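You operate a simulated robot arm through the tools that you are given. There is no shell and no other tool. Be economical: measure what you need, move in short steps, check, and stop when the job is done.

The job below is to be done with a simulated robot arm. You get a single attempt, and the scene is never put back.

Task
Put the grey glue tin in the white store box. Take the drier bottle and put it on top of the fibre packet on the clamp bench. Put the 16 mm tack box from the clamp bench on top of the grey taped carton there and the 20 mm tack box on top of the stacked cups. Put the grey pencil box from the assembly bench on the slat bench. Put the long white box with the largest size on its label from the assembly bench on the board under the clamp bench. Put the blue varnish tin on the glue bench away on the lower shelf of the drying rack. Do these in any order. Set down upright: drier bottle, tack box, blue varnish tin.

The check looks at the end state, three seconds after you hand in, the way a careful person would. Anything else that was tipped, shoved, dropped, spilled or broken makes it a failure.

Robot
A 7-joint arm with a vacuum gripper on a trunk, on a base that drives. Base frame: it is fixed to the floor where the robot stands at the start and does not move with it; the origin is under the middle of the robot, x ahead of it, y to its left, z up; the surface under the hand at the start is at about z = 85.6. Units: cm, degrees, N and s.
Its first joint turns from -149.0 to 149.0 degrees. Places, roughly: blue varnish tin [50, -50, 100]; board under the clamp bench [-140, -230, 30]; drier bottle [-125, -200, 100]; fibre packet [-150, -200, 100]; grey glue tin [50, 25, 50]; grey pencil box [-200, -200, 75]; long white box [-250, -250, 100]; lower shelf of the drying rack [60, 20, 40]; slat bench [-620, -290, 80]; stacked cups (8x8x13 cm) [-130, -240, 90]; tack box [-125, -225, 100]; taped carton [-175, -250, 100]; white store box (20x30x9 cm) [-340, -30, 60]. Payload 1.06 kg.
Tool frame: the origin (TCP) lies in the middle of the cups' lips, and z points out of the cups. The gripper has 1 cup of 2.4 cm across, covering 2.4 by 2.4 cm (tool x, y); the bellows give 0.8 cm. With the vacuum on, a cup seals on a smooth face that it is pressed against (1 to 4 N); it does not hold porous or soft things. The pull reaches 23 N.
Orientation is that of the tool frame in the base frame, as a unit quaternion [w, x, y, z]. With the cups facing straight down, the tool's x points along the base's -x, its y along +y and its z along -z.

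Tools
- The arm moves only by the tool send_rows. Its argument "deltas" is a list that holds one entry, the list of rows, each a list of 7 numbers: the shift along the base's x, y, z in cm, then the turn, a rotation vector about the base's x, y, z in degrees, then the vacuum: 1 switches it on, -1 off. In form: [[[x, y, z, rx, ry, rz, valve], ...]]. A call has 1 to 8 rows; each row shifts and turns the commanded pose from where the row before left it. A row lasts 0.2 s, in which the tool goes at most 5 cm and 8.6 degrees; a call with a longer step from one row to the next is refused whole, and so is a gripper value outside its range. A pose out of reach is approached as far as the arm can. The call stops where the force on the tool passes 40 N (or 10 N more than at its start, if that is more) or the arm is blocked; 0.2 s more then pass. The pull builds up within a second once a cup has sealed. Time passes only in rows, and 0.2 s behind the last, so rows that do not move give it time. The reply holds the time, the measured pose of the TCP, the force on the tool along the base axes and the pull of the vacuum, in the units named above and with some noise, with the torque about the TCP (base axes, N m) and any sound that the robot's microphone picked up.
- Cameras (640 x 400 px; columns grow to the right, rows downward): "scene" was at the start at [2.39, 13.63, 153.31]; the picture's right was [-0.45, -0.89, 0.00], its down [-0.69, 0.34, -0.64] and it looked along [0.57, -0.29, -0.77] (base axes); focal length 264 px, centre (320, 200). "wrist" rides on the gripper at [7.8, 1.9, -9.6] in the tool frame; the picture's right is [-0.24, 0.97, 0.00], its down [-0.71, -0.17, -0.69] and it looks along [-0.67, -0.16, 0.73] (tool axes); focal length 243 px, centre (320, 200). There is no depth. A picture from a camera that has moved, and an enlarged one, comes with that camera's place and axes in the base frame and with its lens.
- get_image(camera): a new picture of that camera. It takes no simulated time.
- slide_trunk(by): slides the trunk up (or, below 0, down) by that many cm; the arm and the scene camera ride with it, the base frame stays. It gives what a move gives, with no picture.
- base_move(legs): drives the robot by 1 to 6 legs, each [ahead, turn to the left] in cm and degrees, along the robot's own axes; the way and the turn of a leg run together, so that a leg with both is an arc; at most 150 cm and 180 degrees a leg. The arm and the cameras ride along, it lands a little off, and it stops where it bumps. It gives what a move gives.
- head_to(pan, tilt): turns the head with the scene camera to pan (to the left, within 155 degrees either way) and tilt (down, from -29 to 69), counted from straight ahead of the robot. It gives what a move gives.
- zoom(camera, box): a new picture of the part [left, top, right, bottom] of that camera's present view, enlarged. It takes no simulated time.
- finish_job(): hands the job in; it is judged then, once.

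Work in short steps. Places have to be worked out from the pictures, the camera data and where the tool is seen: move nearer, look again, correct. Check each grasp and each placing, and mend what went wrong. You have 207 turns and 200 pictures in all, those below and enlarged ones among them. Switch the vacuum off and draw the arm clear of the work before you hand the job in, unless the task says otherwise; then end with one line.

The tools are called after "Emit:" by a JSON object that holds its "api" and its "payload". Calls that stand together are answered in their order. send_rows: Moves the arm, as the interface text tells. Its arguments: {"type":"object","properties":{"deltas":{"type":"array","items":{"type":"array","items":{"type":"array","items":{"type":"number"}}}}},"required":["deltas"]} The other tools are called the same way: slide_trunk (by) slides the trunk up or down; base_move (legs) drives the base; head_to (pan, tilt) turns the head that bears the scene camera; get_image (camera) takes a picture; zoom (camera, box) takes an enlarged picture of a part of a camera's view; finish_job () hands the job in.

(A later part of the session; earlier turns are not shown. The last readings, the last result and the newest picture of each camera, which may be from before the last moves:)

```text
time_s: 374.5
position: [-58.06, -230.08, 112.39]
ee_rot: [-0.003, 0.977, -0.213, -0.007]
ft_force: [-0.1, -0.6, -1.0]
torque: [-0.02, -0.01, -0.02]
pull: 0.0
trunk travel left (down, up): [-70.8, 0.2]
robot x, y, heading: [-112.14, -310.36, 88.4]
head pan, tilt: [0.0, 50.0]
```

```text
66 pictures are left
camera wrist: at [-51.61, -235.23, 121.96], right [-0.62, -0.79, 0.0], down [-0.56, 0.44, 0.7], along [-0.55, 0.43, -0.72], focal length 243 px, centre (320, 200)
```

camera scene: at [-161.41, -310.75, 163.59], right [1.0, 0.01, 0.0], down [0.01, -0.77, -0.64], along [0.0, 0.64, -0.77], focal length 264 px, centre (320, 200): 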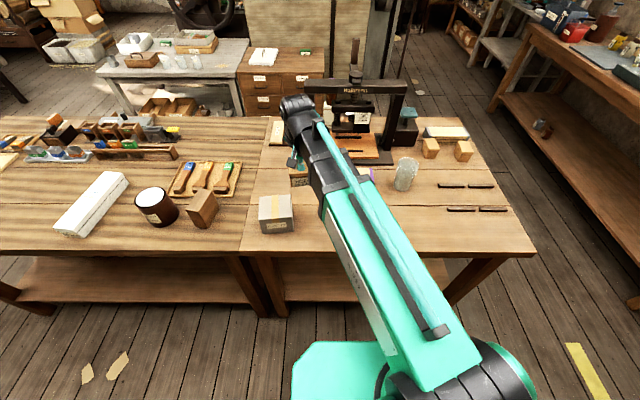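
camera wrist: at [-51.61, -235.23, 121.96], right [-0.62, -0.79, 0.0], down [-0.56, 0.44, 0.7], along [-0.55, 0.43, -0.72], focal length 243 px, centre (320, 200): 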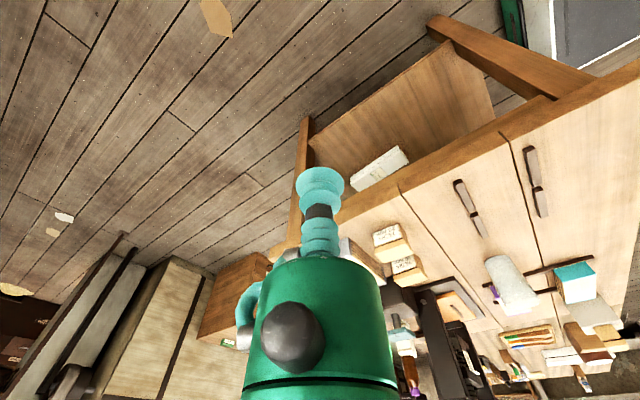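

The swing happened with the arm out but nothing was touched. Both labels are visible here; zoom to verify.

Emit:
{"api": "zoom", "payload": {"camera": "wrist", "box": [360, 215, 440, 285]}}

```text
5.71 times, centred on (400, 250) of wrist
camera zoom: at [-51.61, -235.23, 121.96], right [-0.62, -0.79, 0.0], down [-0.56, 0.44, 0.7], along [-0.55, 0.43, -0.72], focal length 1386 px, centre (-137, -86)
```

zoom: 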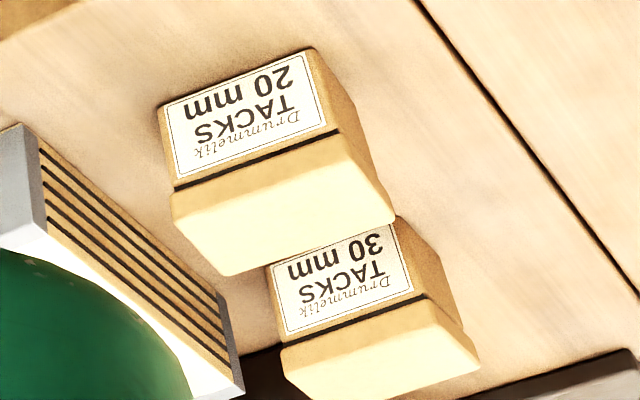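

East box is 20 mm (the other 30 mm). I move the hand over it.

Emit:
{"api": "send_rows", "payload": {"deltas": [[[-4.7, 1.1, 0, 0, 0, 0, -1], [-4.7, 1.1, 0, 0, 0, 0, -1], [-4.7, 1.1, 0, 0, 0, 0, -1], [-4.7, 1.1, 0, 0, 0, 0, -1], [-4.7, 1.1, 0, 0, 0, 0, -1], [-4.7, 1.1, 0, 0, 0, 0, -1], [-4.7, 1.1, 0, 0, 0, 0, -1], [-4.7, 1.1, 0, 0, 0, 0, -1]]]}}

Emit:
{"api": "get_image", "payload": {"camera": "wrist"}}

```text
time_s: 376.3
position: [-95.9, -221.18, 112.32]
ee_rot: [-0.003, 0.977, -0.213, -0.007]
ft_force: [1.0, -0.4, -0.7]
torque: [0.03, 0.03, -0.03]
pull: 0.0
trunk travel left (down, up): [-70.8, 0.2]
robot x, y, heading: [-111.93, -310.3, 88.9]
head pan, tilt: [0.0, 50.0]
```

```text
64 pictures are left
camera wrist: at [-89.48, -226.43, 121.78], right [-0.62, -0.79, 0.0], down [-0.56, 0.44, 0.7], along [-0.55, 0.43, -0.72], focal length 243 px, centre (320, 200)
```

wrist: 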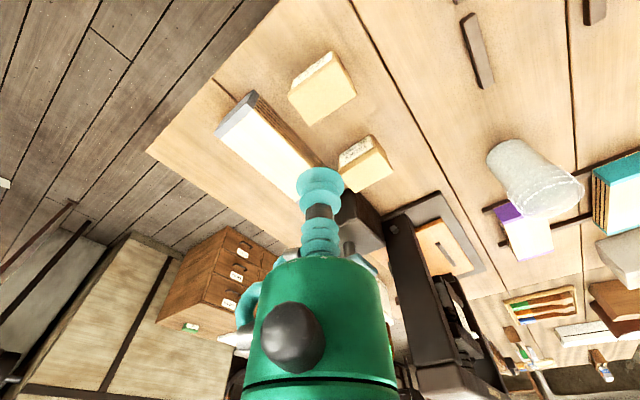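

Target confirmed (-98.3,-220). Move and descend to z 95.

Emit:
{"api": "send_rows", "payload": {"deltas": [[[-2.4, 1.2, -3, 0, 0, 0, -1], [0, 0, -4.8, 0, 0, 0, -1], [0, 0, -4.8, 0, 0, 0, -1], [0, 0, -4.5, 0, 0, 0, -1]]]}}

Emit:
{"api": "get_image", "payload": {"camera": "wrist"}}

```text
time_s: 377.3
position: [-97.91, -220.01, 95.28]
ee_rot: [-0.003, 0.977, -0.213, -0.008]
ft_force: [0.2, -0.2, 0.4]
torque: [0.0, -0.01, -0.02]
pull: 0.1
trunk travel left (down, up): [-70.8, 0.2]
robot x, y, heading: [-112.29, -309.9, 88.8]
head pan, tilt: [0.0, 50.0]
```

```text
63 pictures are left
camera wrist: at [-91.53, -225.11, 104.81], right [-0.62, -0.79, 0.0], down [-0.56, 0.45, 0.7], along [-0.55, 0.43, -0.72], focal length 243 px, centre (320, 200)
```

wrist: 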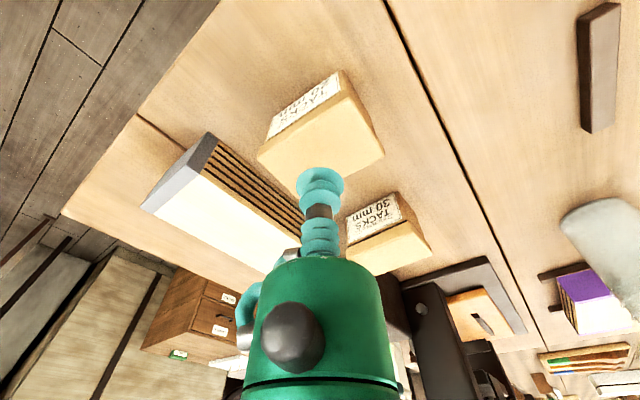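

Centred. Press with vacuum.

Emit:
{"api": "send_rows", "payload": {"deltas": [[[-0.3, 0.1, -2, 0, 0, 0, 1], [0, 0, -1, 0, 0, 0, 1], [0, 0, -0.7, 0, 0, 0, 1], [0, 0, -0.5, 0, 0, 0, 1], [0, 0, -0.4, 0, 0, 0, 1], [0, 0, 0, 0, 0, 0, 1]]]}}

```text
time_s: 378.7
position: [-98.42, -220.16, 90.88]
ee_rot: [-0.004, 0.977, -0.213, -0.007]
ft_force: [0.7, 7.2, 16.4]
torque: [-0.13, -0.16, 0.04]
pull: 23.0
trunk travel left (down, up): [-70.8, 0.2]
robot x, y, heading: [-112.38, -310.22, 88.7]
head pan, tilt: [0.0, 50.0]
```

Sealed. Lift and move toward the cups, stopping short to look.

Emit:
{"api": "send_rows", "payload": {"deltas": [[[0, 0, 2, 0, 0, 0, 1], [0, 0, 4, 0, 0, 0, 1], [0, 0, 4.8, 0, 0, 0, 1], [0, 0, 4.8, 0, 0, 0, 1], [0, 0, 4.8, 0, 0, 0, 1], [-3, -3.5, 1.5, 0, 0, 0, 1], [-3, -3.5, 0, 0, 0, 0, 1], [-3, -3.5, 0, 0, 0, 0, 1]]]}}

Emit:
{"api": "get_image", "payload": {"camera": "wrist"}}

Emit:
{"api": "get_image", "payload": {"camera": "scene"}}

```text
time_s: 380.5
position: [-107.38, -230.74, 112.21]
ee_rot: [-0.002, 0.977, -0.213, -0.006]
ft_force: [0.5, -0.5, -2.4]
torque: [-0.03, -0.04, 0.03]
pull: 22.3
trunk travel left (down, up): [-70.8, 0.2]
robot x, y, heading: [-112.34, -310.14, 88.9]
head pan, tilt: [0.0, 50.0]
```

```text
62 pictures are left
camera wrist: at [-101.01, -235.82, 121.88], right [-0.62, -0.79, 0.0], down [-0.56, 0.44, 0.7], along [-0.55, 0.43, -0.72], focal length 243 px, centre (320, 200)
```

wrist: 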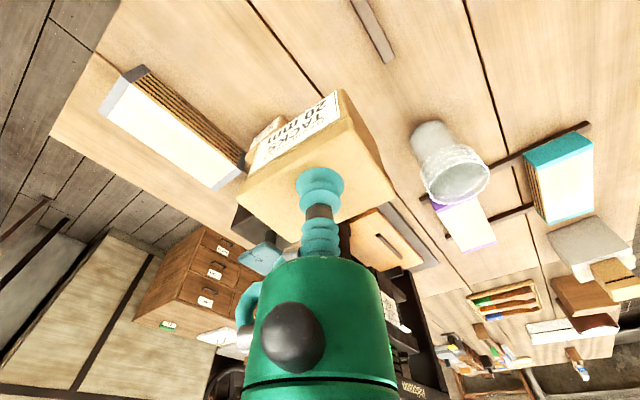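

```text
61 pictures are left
camera scene: at [-129.13, -306.63, 163.6], right [1.0, -0.02, 0.0], down [-0.02, -0.77, -0.64], along [0.01, 0.64, -0.77], focal length 264 px, centre (320, 200)
```

scene: 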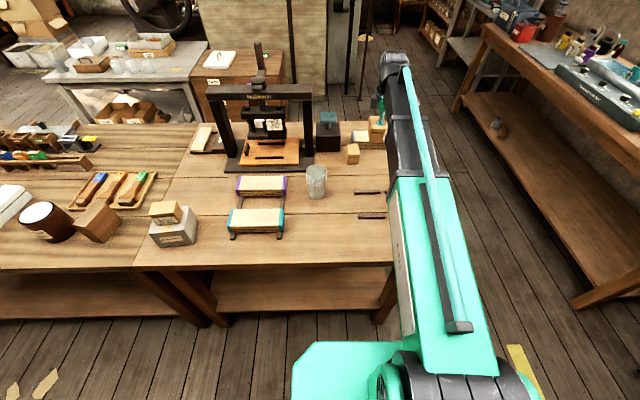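

Emit:
{"api": "zoom", "payload": {"camera": "scene", "box": [280, 150, 350, 210]}}

Emit:
{"api": "zoom", "payload": {"camera": "wrist", "box": [395, 105, 505, 215]}}

```text
6.67 times, centred on (315, 180) of scene
camera zoom: at [-129.13, -306.63, 163.6], right [1.0, -0.02, 0.0], down [-0.02, -0.77, -0.64], along [0.01, 0.64, -0.77], focal length 1760 px, centre (353, 333)
```

zoom: 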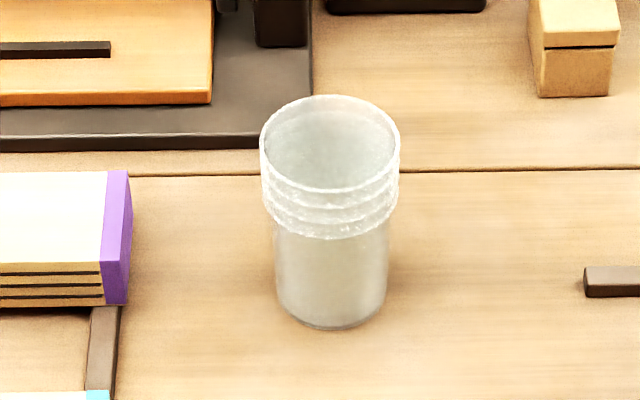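

```text
3.64 times, centred on (450, 160) of wrist
camera zoom: at [-101.01, -235.82, 121.88], right [-0.62, -0.79, 0.0], down [-0.56, 0.44, 0.7], along [-0.55, 0.43, -0.72], focal length 882 px, centre (-153, 346)
```

zoom: 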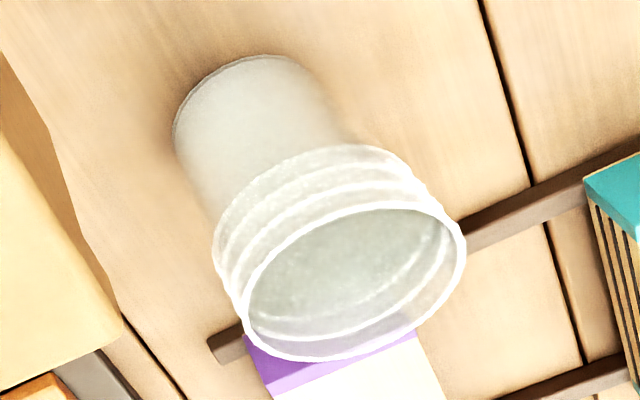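

Rim solved at (-129.1,-237.7, z≈97), diameter ~7.4; the tack box is ~7×5 cm, so centring must be good. I zoom on the held box to find its centre relative to the cup.

Emit:
{"api": "zoom", "payload": {"camera": "wrist", "box": [220, 70, 420, 270]}}

```text
2.00 times, centred on (320, 170) of wrist
camera zoom: at [-101.01, -235.82, 121.88], right [-0.62, -0.79, 0.0], down [-0.56, 0.44, 0.7], along [-0.55, 0.43, -0.72], focal length 485 px, centre (320, 260)
```

zoom: 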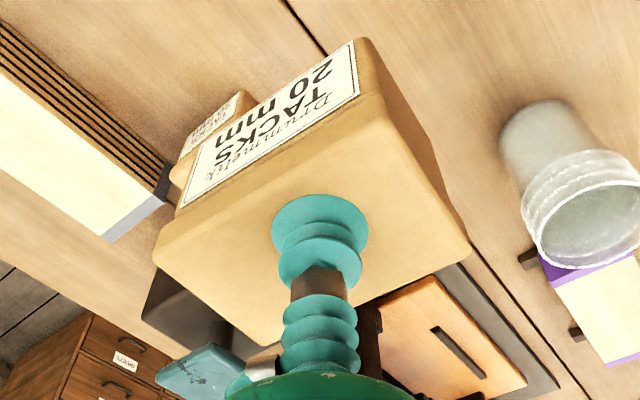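

Box centre is offset (-0.6,+0.7) from the cup. I move so the box is centred over the rim and lower to a few cm above.

Emit:
{"api": "send_rows", "payload": {"deltas": [[[-4.4, -1.6, 0, 0, 0, 0, 1], [-4.4, -1.6, 0, 0, 0, 0, 1], [-4.4, -1.6, 0, 0, 0, 0, 1], [-4.4, -1.6, 0, 0, 0, 0, 1], [-3.5, -1.3, 0, 0, 0, 0, 1], [0, 0, -3, 0, 0, 0, 1], [0, 0, -2, 0, 0, 0, 1]]]}}

Emit:
{"api": "zoom", "payload": {"camera": "scene", "box": [260, 110, 380, 210]}}

Emit:
{"api": "zoom", "payload": {"camera": "wrist", "box": [200, 0, 440, 240]}}

```text
time_s: 382.1
position: [-128.28, -238.31, 107.56]
ee_rot: [-0.003, 0.977, -0.214, -0.006]
ft_force: [0.3, 0.4, -2.4]
torque: [-0.04, -0.05, -0.03]
pull: 23.0
trunk travel left (down, up): [-70.8, 0.2]
robot x, y, heading: [-111.83, -310.18, 88.7]
head pan, tilt: [0.0, 50.0]
```

```text
4.00 times, centred on (320, 160) of scene
camera zoom: at [-129.09, -306.55, 163.6], right [1.0, -0.02, 0.0], down [-0.02, -0.77, -0.64], along [0.01, 0.64, -0.77], focal length 1056 px, centre (320, 360)
```

zoom: 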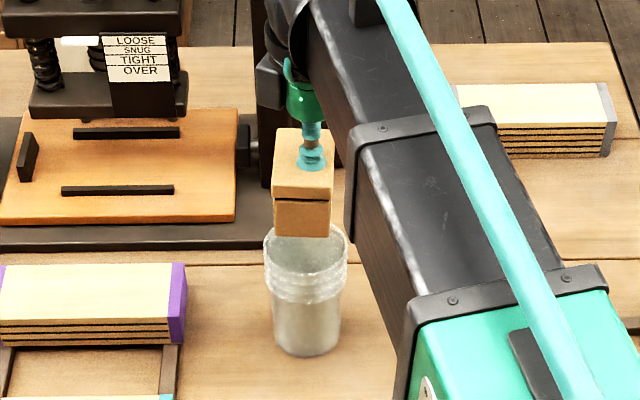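

```text
1.67 times, centred on (320, 120) of wrist
camera zoom: at [-121.93, -243.4, 117.1], right [-0.62, -0.79, 0.0], down [-0.56, 0.45, 0.7], along [-0.55, 0.43, -0.72], focal length 404 px, centre (320, 333)
```

zoom: 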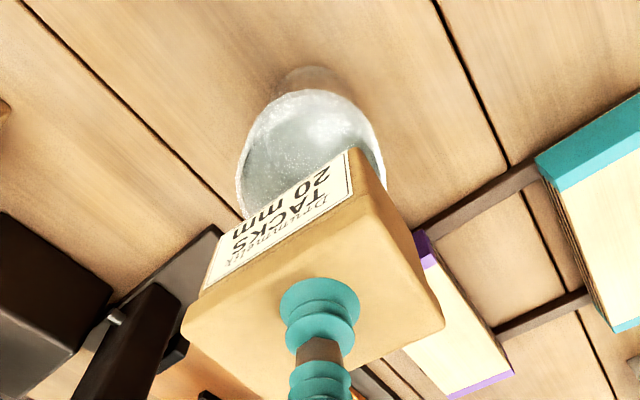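

Nearly aligned; shift +0.3 in x and lower to just above the rim.

Emit:
{"api": "send_rows", "payload": {"deltas": [[[0.3, 0.1, -2, 0, 0, 0, 1], [0, 0, -1.2, 0, 0, 0, 1], [0, 0, -0.5, 0, 0, 0, 1]]]}}

Emit:
{"api": "zoom", "payload": {"camera": "scene", "box": [280, 130, 350, 200]}}

Emit:
{"api": "zoom", "payload": {"camera": "wrist", "box": [200, 0, 440, 240]}}

```text
time_s: 382.9
position: [-128.11, -238.22, 103.86]
ee_rot: [-0.003, 0.977, -0.213, -0.007]
ft_force: [-0.1, -1.0, -2.5]
torque: [0.0, -0.02, 0.0]
pull: 22.3
trunk travel left (down, up): [-70.8, 0.2]
robot x, y, heading: [-112.36, -310.09, 89.2]
head pan, tilt: [0.0, 50.0]
```

```text
5.71 times, centred on (315, 165) of scene
camera zoom: at [-129.08, -306.56, 163.6], right [1.0, -0.02, 0.0], down [-0.02, -0.77, -0.64], along [0.01, 0.64, -0.77], focal length 1509 px, centre (349, 400)
```

zoom: 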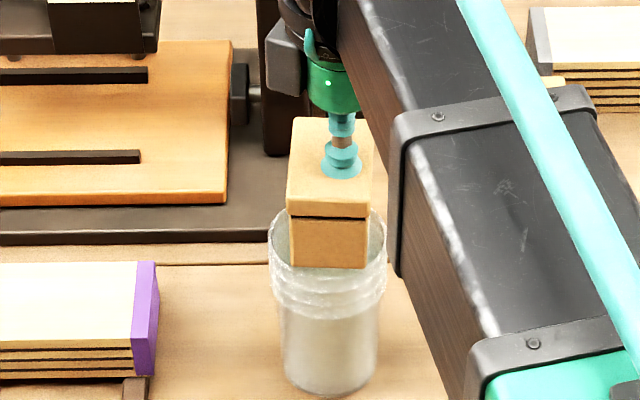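

```text
1.67 times, centred on (320, 120) of wrist
camera zoom: at [-121.63, -243.27, 113.35], right [-0.62, -0.79, 0.0], down [-0.56, 0.44, 0.7], along [-0.55, 0.43, -0.72], focal length 404 px, centre (320, 333)
```

zoom: 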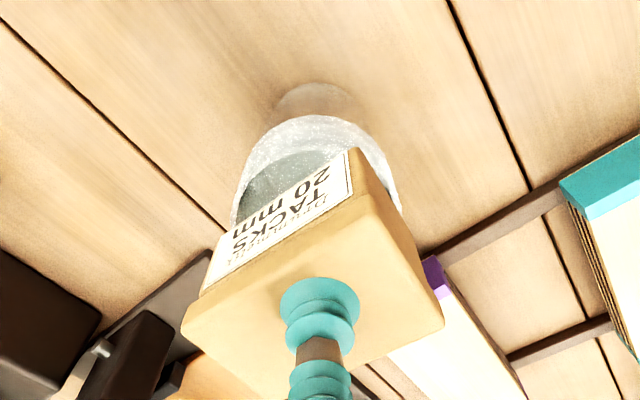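

Box front edge coincides with rim front; x centred. Lower gently to contact.

Emit:
{"api": "send_rows", "payload": {"deltas": [[[0, 0.15, -0.4, 0, 0, 0, 1], [0, 0, -0.3, 0, 0, 0, 1], [0, 0, -0.2, 0, 0, 0, 1]]]}}

Emit:
{"api": "send_rows", "payload": {"deltas": [[[0, 0, -0.3, 0, 0, 0, 1], [0, 0, 0, 0, 0, 0, 1]]]}}

```text
time_s: 383.7
position: [-128.07, -238.0, 103.15]
ee_rot: [-0.004, 0.977, -0.213, -0.007]
ft_force: [0.3, 0.8, 13.4]
torque: [-0.02, -0.07, 0.01]
pull: 22.8
trunk travel left (down, up): [-70.8, 0.2]
robot x, y, heading: [-112.11, -310.62, 88.6]
head pan, tilt: [0.0, 50.0]
```

```text
time_s: 384.3
position: [-128.16, -238.06, 102.66]
ee_rot: [-0.004, 0.977, -0.213, -0.008]
ft_force: [0.8, 0.5, 15.3]
torque: [-0.02, -0.05, 0.01]
pull: 23.3
trunk travel left (down, up): [-70.8, 0.2]
robot x, y, heading: [-112.36, -310.26, 88.8]
head pan, tilt: [0.0, 50.0]
```

Contact on the rim. I ease off the pressure and check before releasing.

Emit:
{"api": "send_rows", "payload": {"deltas": [[[0, 0, 0.3, 0, 0, 0, 1]]]}}

Emit:
{"api": "zoom", "payload": {"camera": "scene", "box": [280, 130, 350, 200]}}

```text
time_s: 384.7
position: [-128.19, -238.15, 102.98]
ee_rot: [-0.002, 0.977, -0.213, -0.007]
ft_force: [0.8, -0.2, -2.9]
torque: [-0.03, -0.02, 0.0]
pull: 23.1
trunk travel left (down, up): [-70.8, 0.2]
robot x, y, heading: [-112.3, -310.45, 88.6]
head pan, tilt: [0.0, 50.0]
```

```text
5.71 times, centred on (315, 165) of scene
camera zoom: at [-129.09, -306.56, 163.56], right [1.0, -0.02, 0.0], down [-0.02, -0.77, -0.64], along [0.01, 0.64, -0.77], focal length 1509 px, centre (349, 400)
```

zoom: 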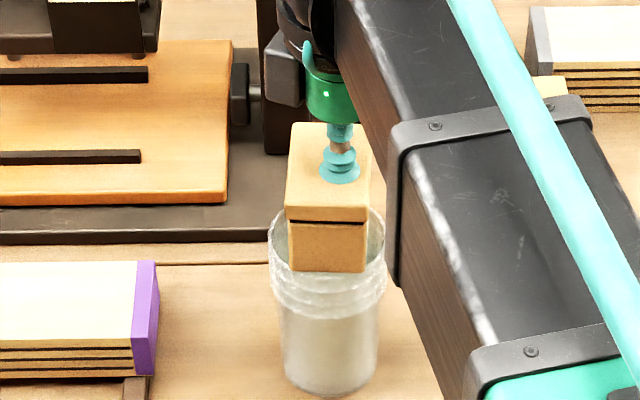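

Looks supported by the rim near all four corners. Release and lift slowly.

Emit:
{"api": "send_rows", "payload": {"deltas": [[[0, 0, -0.15, 0, 0, 0, -1], [0, 0, 0, 0, 0, 0, -1], [0, 0, 0, 0, 0, 0, -1], [0, 0, 0.4, 0, 0, 0, -1], [0, 0, 1.5, 0, 0, 0, -1], [0, 0, 4, 0, 0, 0, -1], [0, 0, 4, 0, 0, 0, -1]]]}}

Emit:
{"api": "zoom", "payload": {"camera": "scene", "box": [260, 110, 380, 210]}}

Emit:
{"api": "get_image", "payload": {"camera": "wrist"}}

```text
time_s: 386.3
position: [-128.07, -237.94, 112.92]
ee_rot: [-0.002, 0.977, -0.214, -0.008]
ft_force: [0.8, 0.6, 0.6]
torque: [0.04, -0.02, -0.03]
pull: 0.0
trunk travel left (down, up): [-70.8, 0.2]
robot x, y, heading: [-112.0, -310.48, 89.0]
head pan, tilt: [0.0, 50.0]
```

```text
4.00 times, centred on (320, 160) of scene
camera zoom: at [-129.07, -306.6, 163.6], right [1.0, -0.02, 0.0], down [-0.02, -0.77, -0.64], along [0.01, 0.64, -0.77], focal length 1056 px, centre (320, 360)
```

zoom: 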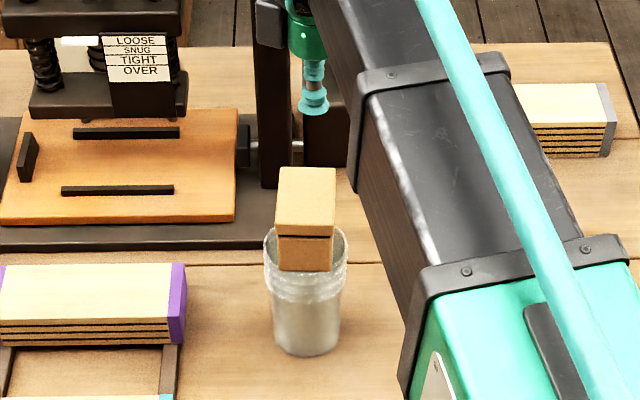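

```text
51 pictures are left
camera wrist: at [-121.67, -243.1, 122.39], right [-0.62, -0.79, 0.0], down [-0.56, 0.44, 0.7], along [-0.55, 0.43, -0.72], focal length 243 px, centre (320, 200)
```

wrist: 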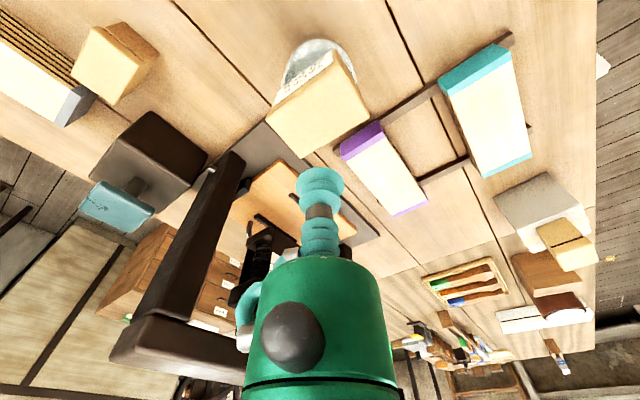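

I zoom more closely to check that the box sits level.

Emit:
{"api": "zoom", "payload": {"camera": "scene", "box": [300, 145, 340, 180]}}

Emit:
{"api": "zoom", "payload": {"camera": "wrist", "box": [250, 20, 390, 170]}}

```text
11.43 times, centred on (320, 162) of scene
camera zoom: at [-129.07, -306.6, 163.6], right [1.0, -0.02, 0.0], down [-0.02, -0.77, -0.64], along [0.01, 0.64, -0.77], focal length 3018 px, centre (320, 629)
```

zoom: 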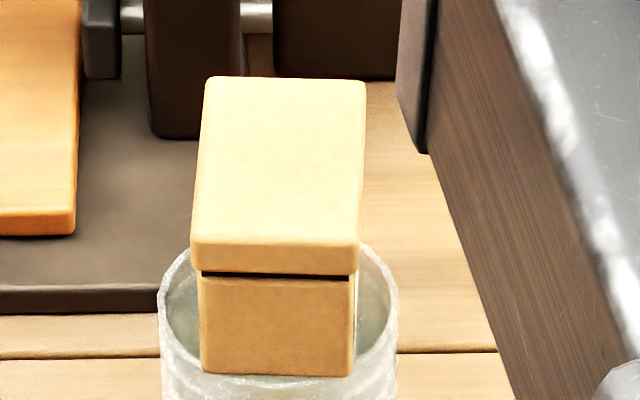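

```text
2.67 times, centred on (320, 95) of wrist
camera zoom: at [-121.67, -243.1, 122.39], right [-0.62, -0.79, 0.0], down [-0.56, 0.44, 0.7], along [-0.55, 0.43, -0.72], focal length 647 px, centre (320, 480)
```

zoom: 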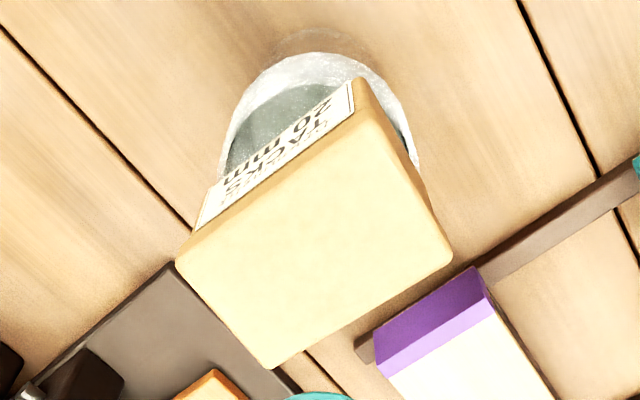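

The box sits level on the cup rim. Now the last item. I retract the arm and drive round to the drying rack.

Emit:
{"api": "send_rows", "payload": {"deltas": [[[1, -2, 3, 0, 0, 0, -1], [2, -4.4, 0, 0, 0, 0, -1], [2, -4.4, 0, 0, 0, 0, -1], [2, -3, 0, 0, 0, 0, -1]]]}}

Emit:
{"api": "base_move", "payload": {"legs": [[0, -89], [67, 0], [0, 87.5], [120, 0]]}}

```text
time_s: 387.3
position: [-121.15, -252.05, 115.63]
ee_rot: [-0.003, 0.977, -0.213, -0.008]
ft_force: [0.2, -0.4, 0.7]
torque: [-0.02, -0.02, 0.01]
pull: 0.1
trunk travel left (down, up): [-70.8, 0.2]
robot x, y, heading: [-111.88, -309.89, 88.8]
head pan, tilt: [0.0, 50.0]
```

```text
time_s: 404.1
position: [-43.52, -133.39, 115.55]
ee_rot: [-0.004, 0.972, -0.236, -0.008]
ft_force: [-0.2, 0.0, 0.7]
torque: [0.01, 0.03, 0.0]
pull: 0.1
trunk travel left (down, up): [-70.8, 0.2]
robot x, y, heading: [-37.62, -192.17, 85.8]
head pan, tilt: [0.0, 50.0]
```

Continue north to (-31,-1) and turn to face the rack.

Emit:
{"api": "base_move", "payload": {"legs": [[0, 2.2], [150, 0], [40, 0], [0, -88]]}}

Emit:
{"api": "head_to", "payload": {"pan": -25, "tilt": 35}}

Emit:
{"api": "get_image", "payload": {"camera": "scene"}}

```text
time_s: 417.8
position: [24.76, 7.48, 115.59]
ee_rot: [0.007, -0.551, 0.834, 0.004]
ft_force: [0.2, -0.1, 0.3]
torque: [0.0, -0.01, 0.02]
pull: 0.1
trunk travel left (down, up): [-70.8, 0.2]
robot x, y, heading: [-33.53, -3.01, 0.1]
head pan, tilt: [0.0, 50.0]
```

```text
time_s: 418.6
position: [24.65, 7.63, 115.71]
ee_rot: [0.007, -0.551, 0.834, 0.004]
ft_force: [0.1, -0.2, -0.4]
torque: [0.02, 0.01, 0.01]
pull: 0.1
trunk travel left (down, up): [-70.8, 0.2]
robot x, y, heading: [-33.34, -3.0, 0.0]
head pan, tilt: [-25.0, 35.0]
```

```text
48 pictures are left
camera scene: at [-29.97, 10.39, 165.77], right [-0.42, -0.91, 0.0], down [-0.52, 0.24, -0.82], along [0.74, -0.34, -0.57], focal length 264 px, centre (320, 200)
```

scene: 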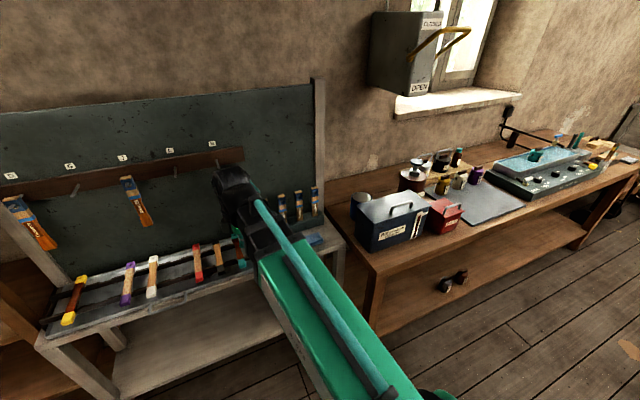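

I rotate the tool yaw back by −67° and zoom on the blue tin.

Emit:
{"api": "send_rows", "payload": {"deltas": [[[0, 0, 0, 0, 0, -8.35, -1], [0, 0, 0, 0, 0, -8.35, -1], [0, 0, 0, 0, 0, -8.35, -1], [0, 0, 0, 0, 0, -8.35, -1], [0, 0, 0, 0, 0, -8.35, -1], [0, 0, 0, 0, 0, -8.35, -1], [0, 0, 0, 0, 0, -8.35, -1], [0, 0, 0, 0, 0, -8.35, -1]]]}}

Emit:
{"api": "zoom", "payload": {"camera": "scene", "box": [330, 160, 450, 260]}}

```text
time_s: 420.4
position: [24.74, 7.52, 115.64]
ee_rot: [0.008, 0.001, 1.0, -0.001]
ft_force: [0.5, 0.2, 0.6]
torque: [-0.01, -0.04, 0.01]
pull: 0.0
trunk travel left (down, up): [-70.8, 0.2]
robot x, y, heading: [-33.4, -3.14, 0.4]
head pan, tilt: [-25.0, 35.0]
```

```text
4.00 times, centred on (390, 210) of scene
camera zoom: at [-29.97, 10.38, 165.77], right [-0.42, -0.91, 0.0], down [-0.52, 0.24, -0.82], along [0.74, -0.34, -0.57], focal length 1056 px, centre (40, 160)
```

zoom: 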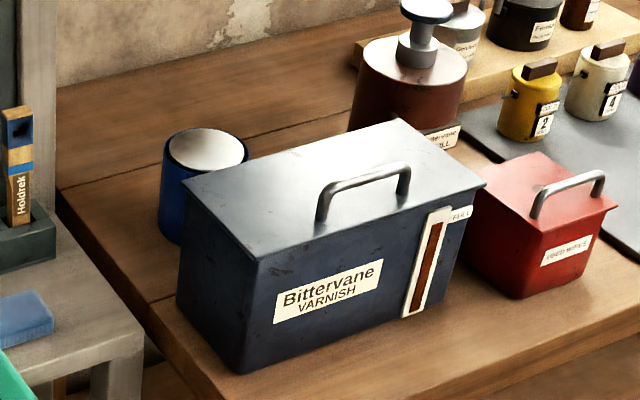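

The round blue tin with a pale lid stands behind the navy box, ≈ (52,-48, top 98). I move the base 8 cm ahead and bring the hand high over (33,-20) for a wrist look.

Emit:
{"api": "base_move", "payload": {"legs": [[8, 0]]}}

Emit:
{"api": "send_rows", "payload": {"deltas": [[[0, 0, 4, 0, 0, 0, -1], [0, -2, 4, 0, 0, 0, -1], [0, -4.8, 0, 0, 0, 0, -1], [0, -4.8, 0, 0, 0, 0, -1], [1, -4.8, 0, 0, 0, 0, -1], [1, -4.8, 0, 0, 0, 0, -1], [2, -4.5, 0, 0, 0, 0, -1]]]}}

Emit:
{"api": "get_image", "payload": {"camera": "wrist"}}

```text
time_s: 421.5
position: [32.97, 7.71, 115.59]
ee_rot: [0.008, -0.002, 1.0, -0.001]
ft_force: [0.8, -0.1, -0.7]
torque: [-0.03, 0.02, 0.0]
pull: 0.2
trunk travel left (down, up): [-70.8, 0.2]
robot x, y, heading: [-25.11, -3.0, 0.2]
head pan, tilt: [-25.0, 35.0]
```

```text
time_s: 423.1
position: [36.98, -17.85, 123.83]
ee_rot: [0.008, -0.001, 1.0, -0.001]
ft_force: [1.0, 0.0, 0.0]
torque: [0.01, -0.01, 0.03]
pull: 0.0
trunk travel left (down, up): [-70.8, 0.2]
robot x, y, heading: [-25.04, -2.78, 0.3]
head pan, tilt: [-25.0, 35.0]
```

```text
46 pictures are left
camera wrist: at [28.96, -16.05, 133.27], right [0.23, 0.97, 0.0], down [0.7, -0.17, 0.7], along [0.68, -0.16, -0.72], focal length 243 px, centre (320, 200)
```

wrist: 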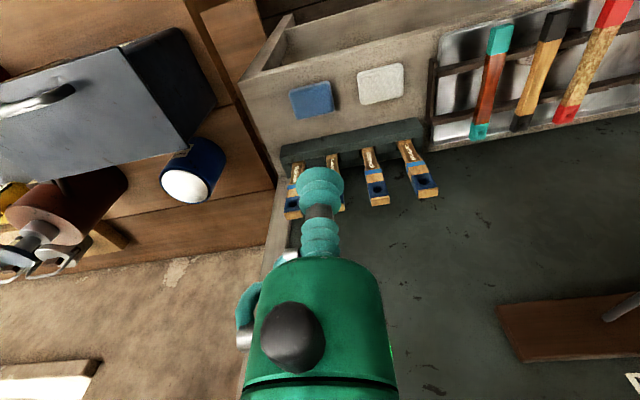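

Lid ≈ (52.8,-47.8). I move over it at z 123 and look again.

Emit:
{"api": "send_rows", "payload": {"deltas": [[[1, -4.5, 0, 0, 0, 0, -1], [1, -4.5, 0, 0, 0, 0, -1], [2, -4.4, 0, 0, 0, 0, -1], [2.5, -4.2, 0, 0, 0, 0, -1], [2.5, -4.2, 0, 0, 0, 0, -1], [3, -3.9, 0, 0, 0, 0, -1], [3.5, -3, 0, 0, 0, 0, -1]]]}}

Emit:
{"api": "get_image", "payload": {"camera": "wrist"}}

```text
time_s: 424.7
position: [52.54, -47.01, 123.75]
ee_rot: [0.008, -0.002, 1.0, 0.0]
ft_force: [0.1, -0.2, 0.2]
torque: [-0.02, 0.01, -0.01]
pull: 0.2
trunk travel left (down, up): [-70.8, 0.2]
robot x, y, heading: [-25.01, -3.42, 0.5]
head pan, tilt: [-25.0, 35.0]
```

```text
45 pictures are left
camera wrist: at [44.61, -45.16, 133.24], right [0.23, 0.97, 0.0], down [0.7, -0.17, 0.7], along [0.68, -0.16, -0.72], focal length 243 px, centre (320, 200)
```

wrist: 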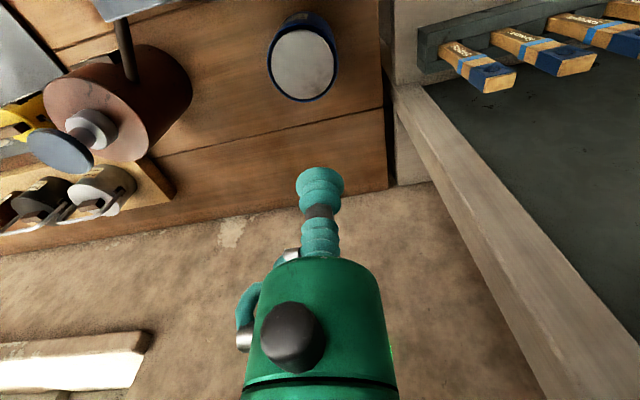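

Lid solved ≈ (53.2,-49.2, 97.3). Descend to z 100.5.

Emit:
{"api": "send_rows", "payload": {"deltas": [[[0.6, -2.1, -4, 0, 0, 0, -1], [0, 0, -4.8, 0, 0, 0, -1], [0, 0, -4.8, 0, 0, 0, -1], [0, 0, -4.8, 0, 0, 0, -1], [0, 0, -4.6, 0, 0, 0, -1]]]}}

Emit:
{"api": "get_image", "payload": {"camera": "wrist"}}

```text
time_s: 425.9
position: [53.15, -49.07, 100.83]
ee_rot: [0.007, -0.002, 1.0, -0.001]
ft_force: [-0.3, -0.2, -0.7]
torque: [-0.03, 0.02, 0.0]
pull: 0.1
trunk travel left (down, up): [-70.8, 0.2]
robot x, y, heading: [-25.42, -2.96, 0.1]
head pan, tilt: [-25.0, 35.0]
```

```text
44 pictures are left
camera wrist: at [45.09, -47.2, 110.33], right [0.23, 0.97, 0.0], down [0.7, -0.17, 0.7], along [0.68, -0.16, -0.72], focal length 243 px, centre (320, 200)
```

wrist: 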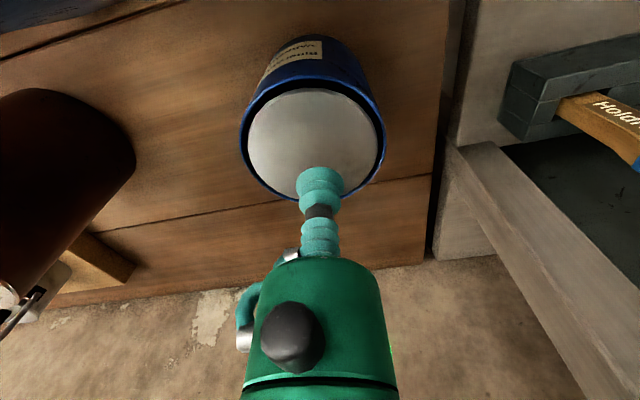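

Emit:
{"api": "zoom", "payload": {"camera": "wrist", "box": [240, 30, 340, 90]}}

Emit:
{"api": "send_rows", "payload": {"deltas": [[[-0.5, 0, -2, 0, 0, 0, 1], [0, 0, -1, 0, 0, 0, 1], [0, 0, -0.7, 0, 0, 0, 1], [0, 0, -0.5, 0, 0, 0, 1], [0, 0, -0.3, 0, 0, 0, 1], [0, 0, 0, 0, 0, 0, 1]]]}}

```text
6.40 times, centred on (290, 60) of wrist
camera zoom: at [45.09, -47.2, 110.33], right [0.23, 0.97, 0.0], down [0.7, -0.17, 0.7], along [0.68, -0.16, -0.72], focal length 1553 px, centre (512, 1096)
```

zoom: 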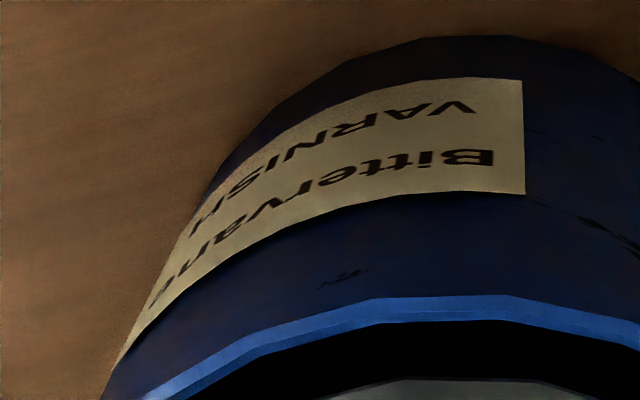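

```text
time_s: 427.3
position: [52.45, -48.91, 96.11]
ee_rot: [0.007, -0.001, 1.0, -0.001]
ft_force: [-1.1, 0.7, 0.3]
torque: [0.03, 0.12, 0.01]
pull: 23.5
trunk travel left (down, up): [-70.8, 0.2]
robot x, y, heading: [-25.48, -3.06, 0.3]
head pan, tilt: [-25.0, 35.0]
```

"Bittervane VARNISH" – correct, and sealed. Lift 28 cm straight up.

Emit:
{"api": "send_rows", "payload": {"deltas": [[[0, 0, 1.5, 0, 0, 0, 1], [0, 0, 3, 0, 0, 0, 1], [0, 0, 4.5, 0, 0, 0, 1], [0, 0, 4.8, 0, 0, 0, 1], [0, 0, 4.8, 0, 0, 0, 1], [0, 0, 4.8, 0, 0, 0, 1], [0, 0, 4.8, 0, 0, 0, 1], [0, 0, 0, 0, 0, 0, 1]]]}}

Emit:
{"api": "get_image", "payload": {"camera": "scene"}}

```text
time_s: 429.1
position: [52.61, -48.73, 124.12]
ee_rot: [0.008, -0.002, 1.0, 0.0]
ft_force: [-0.1, 0.0, -9.2]
torque: [0.07, 0.16, 0.0]
pull: 22.8
trunk travel left (down, up): [-70.8, 0.2]
robot x, y, heading: [-25.35, -2.96, 0.5]
head pan, tilt: [-25.0, 35.0]
```

```text
42 pictures are left
camera scene: at [-21.67, 10.35, 165.77], right [-0.42, -0.91, 0.0], down [-0.52, 0.24, -0.82], along [0.74, -0.34, -0.57], focal length 264 px, centre (320, 200)
```

scene: 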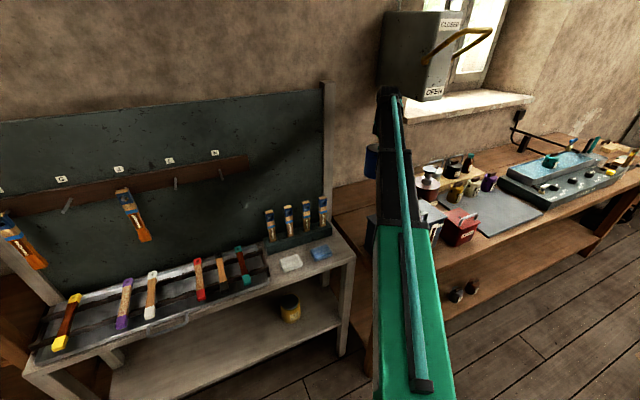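

Held (~0.96 kg). I carry it over to in front of the rack at about (31,8).

Emit:
{"api": "send_rows", "payload": {"deltas": [[[-1, 4.5, 0, 0, 0, 0, 1], [-3, 3.8, 0, 0, 0, 0, 1], [-3.2, 3.8, 0, 0, 0, 0, 1], [-3.2, 3.8, 0, 0, 0, 0, 1], [-3.2, 3.8, 0, 0, 0, 0, 1], [-3.2, 3.8, 0, 0, 0, 0, 1], [-2, 4.4, 0, 0, 0, 0, 1], [-1, 4.7, 0, 0, 0, 0, 1]]]}}

Emit:
{"api": "send_rows", "payload": {"deltas": [[[0, 4.7, 0, 0, 0, 0, 1], [0, 4.7, 0, 0, 0, 0, 1], [0, 4.7, 0, 0, 0, 0, 1], [0, 4.7, 0, 0, 0, 0, 1], [0, 4.7, 0, 0, 0, 0, 1], [0, 0, 0, 0, 0, 0, 1]]]}}

```text
time_s: 430.9
position: [32.64, -16.11, 124.2]
ee_rot: [0.007, 0.0, 1.0, -0.001]
ft_force: [-0.4, 0.6, -7.9]
torque: [0.07, 0.12, 0.02]
pull: 22.9
trunk travel left (down, up): [-70.8, 0.2]
robot x, y, heading: [-25.0, -3.05, 0.4]
head pan, tilt: [-25.0, 35.0]
```

```text
time_s: 432.3
position: [32.71, 7.3, 124.25]
ee_rot: [0.008, -0.001, 1.0, -0.001]
ft_force: [1.0, 0.8, -8.0]
torque: [0.04, 0.1, 0.03]
pull: 22.6
trunk travel left (down, up): [-70.8, 0.2]
robot x, y, heading: [-25.04, -3.15, 0.4]
head pan, tilt: [-25.0, 35.0]
```

Back off 7 cm for clearance, then lower the trunk 40 + 30 cm.

Emit:
{"api": "base_move", "payload": {"legs": [[-7, 0]]}}

Emit:
{"api": "slide_trunk", "payload": {"by": -40}}

Emit:
{"api": "slide_trunk", "payload": {"by": -20}}

Emit:
{"api": "head_to", "payload": {"pan": 15, "tilt": 35}}

Emit:
{"api": "get_image", "payload": {"camera": "scene"}}

Emit:
{"api": "get_image", "payload": {"camera": "wrist"}}

```text
time_s: 433.3
position: [25.76, 7.19, 124.3]
ee_rot: [0.008, -0.001, 1.0, 0.0]
ft_force: [-0.1, 0.6, -7.0]
torque: [0.04, 0.1, 0.0]
pull: 23.0
trunk travel left (down, up): [-70.8, 0.2]
robot x, y, heading: [-31.98, -3.0, 0.2]
head pan, tilt: [-25.0, 35.0]
```

```text
time_s: 437.2
position: [25.84, 7.18, 84.22]
ee_rot: [0.008, -0.001, 1.0, 0.0]
ft_force: [-0.3, -0.3, -7.8]
torque: [0.08, 0.1, -0.03]
pull: 22.4
trunk travel left (down, up): [-30.8, 40.2]
robot x, y, heading: [-32.19, -2.45, 0.5]
head pan, tilt: [-25.0, 35.0]
```

```text
time_s: 439.3
position: [25.8, 7.24, 64.28]
ee_rot: [0.007, 0.0, 1.0, -0.001]
ft_force: [0.5, -0.1, -7.6]
torque: [0.05, 0.12, 0.01]
pull: 23.4
trunk travel left (down, up): [-10.8, 60.2]
robot x, y, heading: [-31.88, -3.01, 0.5]
head pan, tilt: [-25.0, 35.0]
```

```text
time_s: 440.4
position: [25.65, 7.05, 64.12]
ee_rot: [0.007, -0.001, 1.0, 0.0]
ft_force: [-0.4, 0.1, -7.2]
torque: [0.08, 0.13, -0.01]
pull: 22.5
trunk travel left (down, up): [-10.8, 60.2]
robot x, y, heading: [-32.0, -3.13, 0.3]
head pan, tilt: [15.0, 35.0]
```

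```text
41 pictures are left
camera scene: at [-28.12, 16.38, 105.77], right [0.26, -0.96, 0.0], down [-0.55, -0.15, -0.82], along [0.79, 0.21, -0.57], focal length 264 px, centre (320, 200)
```

scene: 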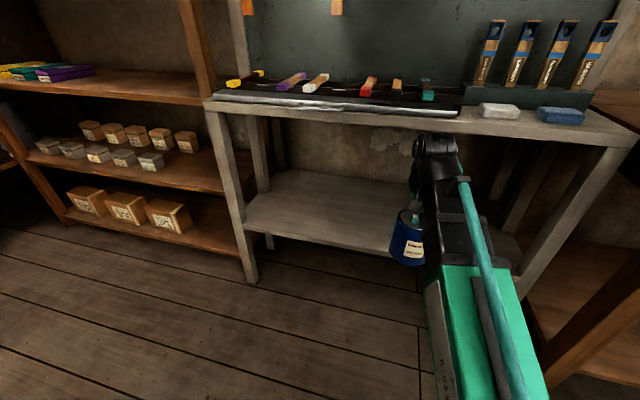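

```text
40 pictures are left
camera wrist: at [17.78, 9.01, 73.82], right [0.23, 0.97, 0.0], down [0.7, -0.17, 0.7], along [0.68, -0.16, -0.72], focal length 243 px, centre (320, 200)
```

wrist: 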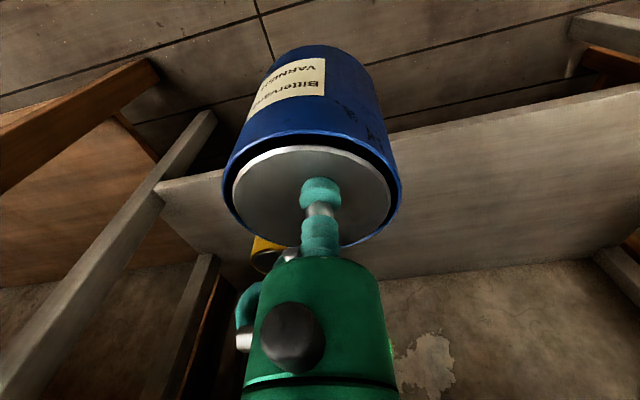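

Spot (52,14) is free (yellow tin ≈ (55.6,-8.5)). I lower the trunk 10 cm more so that the tin's bottom is ~3 cm above the shelf, and align y.

Emit:
{"api": "slide_trunk", "payload": {"by": -10.3}}

Emit:
{"api": "send_rows", "payload": {"deltas": [[[0, 3.5, 0, 0, 0, 0, 1], [0, 3.4, 0, 0, 0, 0, 1], [3.5, 0, 0, 0, 0, 0, 1], [0, 0, 0, 0, 0, 0, 1]]]}}

Emit:
{"api": "zoom", "payload": {"camera": "scene", "box": [340, 80, 540, 300]}}

```text
time_s: 441.8
position: [25.69, 7.05, 53.84]
ee_rot: [0.007, -0.001, 1.0, -0.001]
ft_force: [0.3, 0.4, -8.1]
torque: [0.02, 0.12, -0.02]
pull: 23.1
trunk travel left (down, up): [-0.5, 70.5]
robot x, y, heading: [-32.1, -3.03, 0.5]
head pan, tilt: [15.0, 35.0]
```

```text
time_s: 442.8
position: [29.06, 13.89, 54.06]
ee_rot: [0.008, -0.001, 1.0, 0.0]
ft_force: [0.0, 0.4, -8.1]
torque: [0.08, 0.14, 0.0]
pull: 22.5
trunk travel left (down, up): [-0.5, 70.5]
robot x, y, heading: [-31.95, -3.09, 0.5]
head pan, tilt: [15.0, 35.0]
```

```text
1.82 times, centred on (440, 190) of scene
camera zoom: at [-28.12, 16.39, 95.47], right [0.26, -0.96, 0.0], down [-0.55, -0.15, -0.82], along [0.79, 0.22, -0.57], focal length 480 px, centre (102, 218)
```

zoom: 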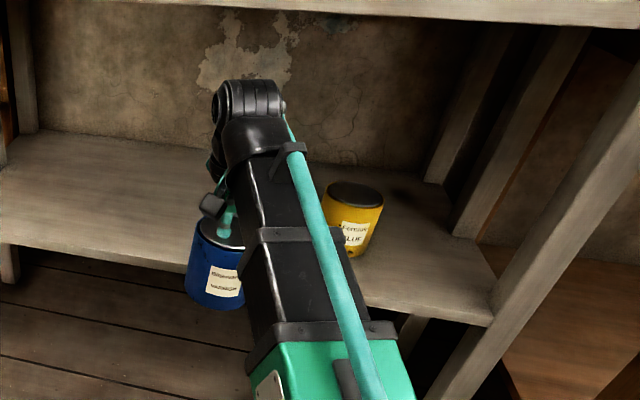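

Wrist is clearly below the rail. Advance 23 cm inward.

Emit:
{"api": "send_rows", "payload": {"deltas": [[[4.6, 0, 0, 0, 0, 0, 1], [4.6, 0, 0, 0, 0, 0, 1], [4.6, 0, 0, 0, 0, 0, 1], [4.6, 0, 0, 0, 0, 0, 1], [4.4, 0, 0, 0, 0, 0, 1], [0, 0, 0, 0, 0, 0, 1]]]}}

Emit:
{"api": "get_image", "payload": {"camera": "wrist"}}

Emit:
{"api": "zoom", "payload": {"camera": "scene", "box": [340, 80, 540, 300]}}

```text
time_s: 444.2
position: [52.32, 13.99, 53.77]
ee_rot: [0.008, -0.002, 1.0, 0.0]
ft_force: [-0.7, -0.3, -7.7]
torque: [0.05, 0.1, 0.0]
pull: 23.0
trunk travel left (down, up): [-0.5, 70.5]
robot x, y, heading: [-31.82, -3.21, 0.2]
head pan, tilt: [15.0, 35.0]
```

```text
38 pictures are left
camera wrist: at [44.3, 15.83, 63.27], right [0.23, 0.97, 0.0], down [0.7, -0.17, 0.7], along [0.68, -0.16, -0.72], focal length 243 px, centre (320, 200)
```

wrist: 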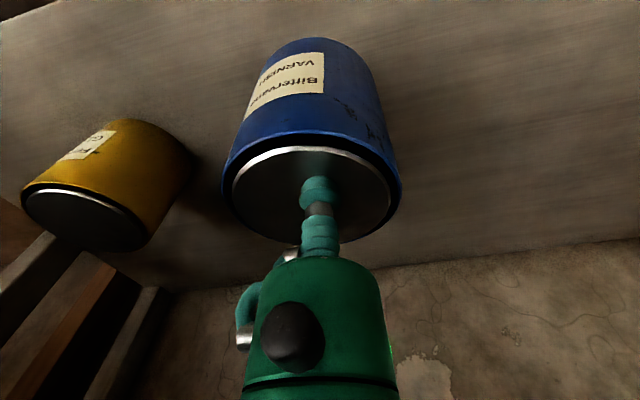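

```text
1.82 times, centred on (440, 190) of scene
camera zoom: at [-28.11, 16.4, 95.47], right [0.26, -0.96, 0.0], down [-0.55, -0.15, -0.82], along [0.79, 0.22, -0.57], focal length 480 px, centre (102, 218)
```

zoom: 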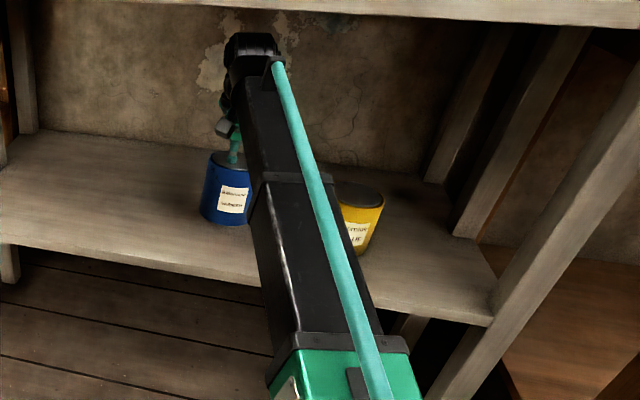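

Tin is over the shelf, clear of its neighbour. Lower to contact.

Emit:
{"api": "send_rows", "payload": {"deltas": [[[0, 0, -1.5, 0, 0, 0, 1], [0, 0, -0.6, 0, 0, 0, 1], [0, 0, -0.5, 0, 0, 0, 1], [0, 0, -0.4, 0, 0, 0, 1]]]}}

```text
time_s: 445.2
position: [52.08, 14.12, 50.78]
ee_rot: [0.006, -0.001, 1.0, -0.002]
ft_force: [0.3, -0.4, -7.5]
torque: [0.08, 0.07, 0.01]
pull: 22.8
trunk travel left (down, up): [-0.5, 70.5]
robot x, y, heading: [-32.0, -3.03, 0.7]
head pan, tilt: [15.0, 35.0]
```

Emit:
{"api": "send_rows", "payload": {"deltas": [[[0, 0, -0.4, 0, 0, 0, 1], [0, 0, -0.4, 0, 0, 0, 1], [0, 0, -0.3, 0, 0, 0, 1]]]}}

```text
time_s: 446.0
position: [52.13, 14.02, 49.96]
ee_rot: [0.007, -0.001, 1.0, -0.001]
ft_force: [0.6, 0.1, -8.0]
torque: [0.03, 0.15, 0.02]
pull: 22.8
trunk travel left (down, up): [-0.5, 70.5]
robot x, y, heading: [-32.24, -3.0, 0.4]
head pan, tilt: [15.0, 35.0]
```

Emit:
{"api": "send_rows", "payload": {"deltas": [[[0, 0, -0.4, 0, 0, 0, 1], [0, 0, -0.3, 0, 0, 0, 1], [0, 0, -0.3, 0, 0, 0, 1]]]}}

```text
time_s: 446.8
position: [51.9, 14.03, 48.89]
ee_rot: [0.007, -0.001, 1.0, -0.001]
ft_force: [-4.3, 2.2, 5.7]
torque: [-0.11, -0.19, -0.02]
pull: 22.6
trunk travel left (down, up): [-0.5, 70.5]
robot x, y, heading: [-32.21, -2.97, 0.0]
head pan, tilt: [15.0, 35.0]
```

Contact reached. Release, rise 1.5 cm, and withdraw straight back.

Emit:
{"api": "send_rows", "payload": {"deltas": [[[0, 0, 0, 0, 0, 0, -1], [0, 0, 0, 0, 0, 0, -1], [0, 0, 0, 0, 0, 0, -1], [0, 0, 0.5, 0, 0, 0, -1], [0, 0, 1.5, 0, 0, 0, -1], [0, 0, 1.5, 0, 0, 0, -1]]]}}

Emit:
{"api": "get_image", "payload": {"camera": "wrist"}}

```text
time_s: 448.2
position: [52.02, 14.06, 52.28]
ee_rot: [0.008, 0.0, 1.0, 0.0]
ft_force: [0.2, 0.3, 0.7]
torque: [0.0, 0.0, -0.03]
pull: 0.0
trunk travel left (down, up): [-0.5, 70.5]
robot x, y, heading: [-32.36, -2.95, 0.2]
head pan, tilt: [15.0, 35.0]
```

```text
36 pictures are left
camera wrist: at [44.05, 15.97, 61.88], right [0.23, 0.97, 0.0], down [0.7, -0.17, 0.7], along [0.68, -0.16, -0.72], focal length 243 px, centre (320, 200)
```

wrist: 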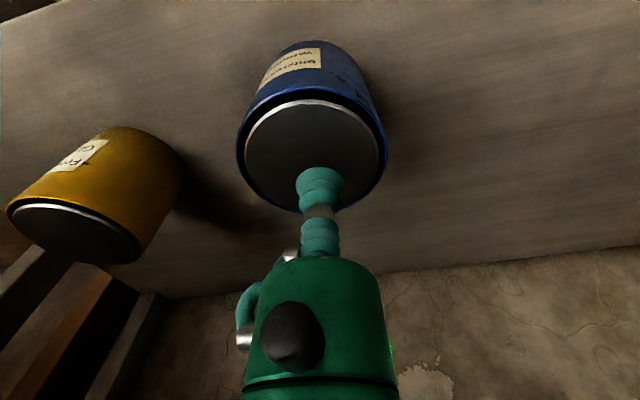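

Stands upright and free. Withdraw.

Emit:
{"api": "send_rows", "payload": {"deltas": [[[-4, 0, 0.5, 0, 0, 0, -1], [-4.6, 0, 0, 0, 0, 0, -1], [-4.6, 0, 0, 0, 0, 0, -1], [-4.6, 0, 0, 0, 0, 0, -1], [-4.6, 0, 0, 0, 0, 0, -1], [-3, 0, 0, 0, 0, 0, -1]]]}}

Emit:
{"api": "get_image", "payload": {"camera": "scene"}}

```text
time_s: 449.6
position: [26.7, 13.73, 53.0]
ee_rot: [0.008, 0.0, 1.0, -0.001]
ft_force: [-0.3, -1.0, -0.4]
torque: [0.0, 0.02, 0.01]
pull: 0.1
trunk travel left (down, up): [-0.5, 70.5]
robot x, y, heading: [-32.28, -2.7, 0.3]
head pan, tilt: [15.0, 35.0]
```

```text
35 pictures are left
camera scene: at [-28.15, 16.39, 95.47], right [0.26, -0.96, 0.0], down [-0.55, -0.15, -0.82], along [0.79, 0.22, -0.57], focal length 264 px, centre (320, 200)
```

scene: 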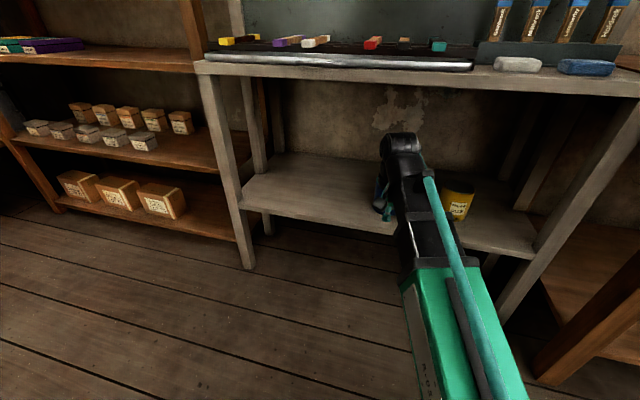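

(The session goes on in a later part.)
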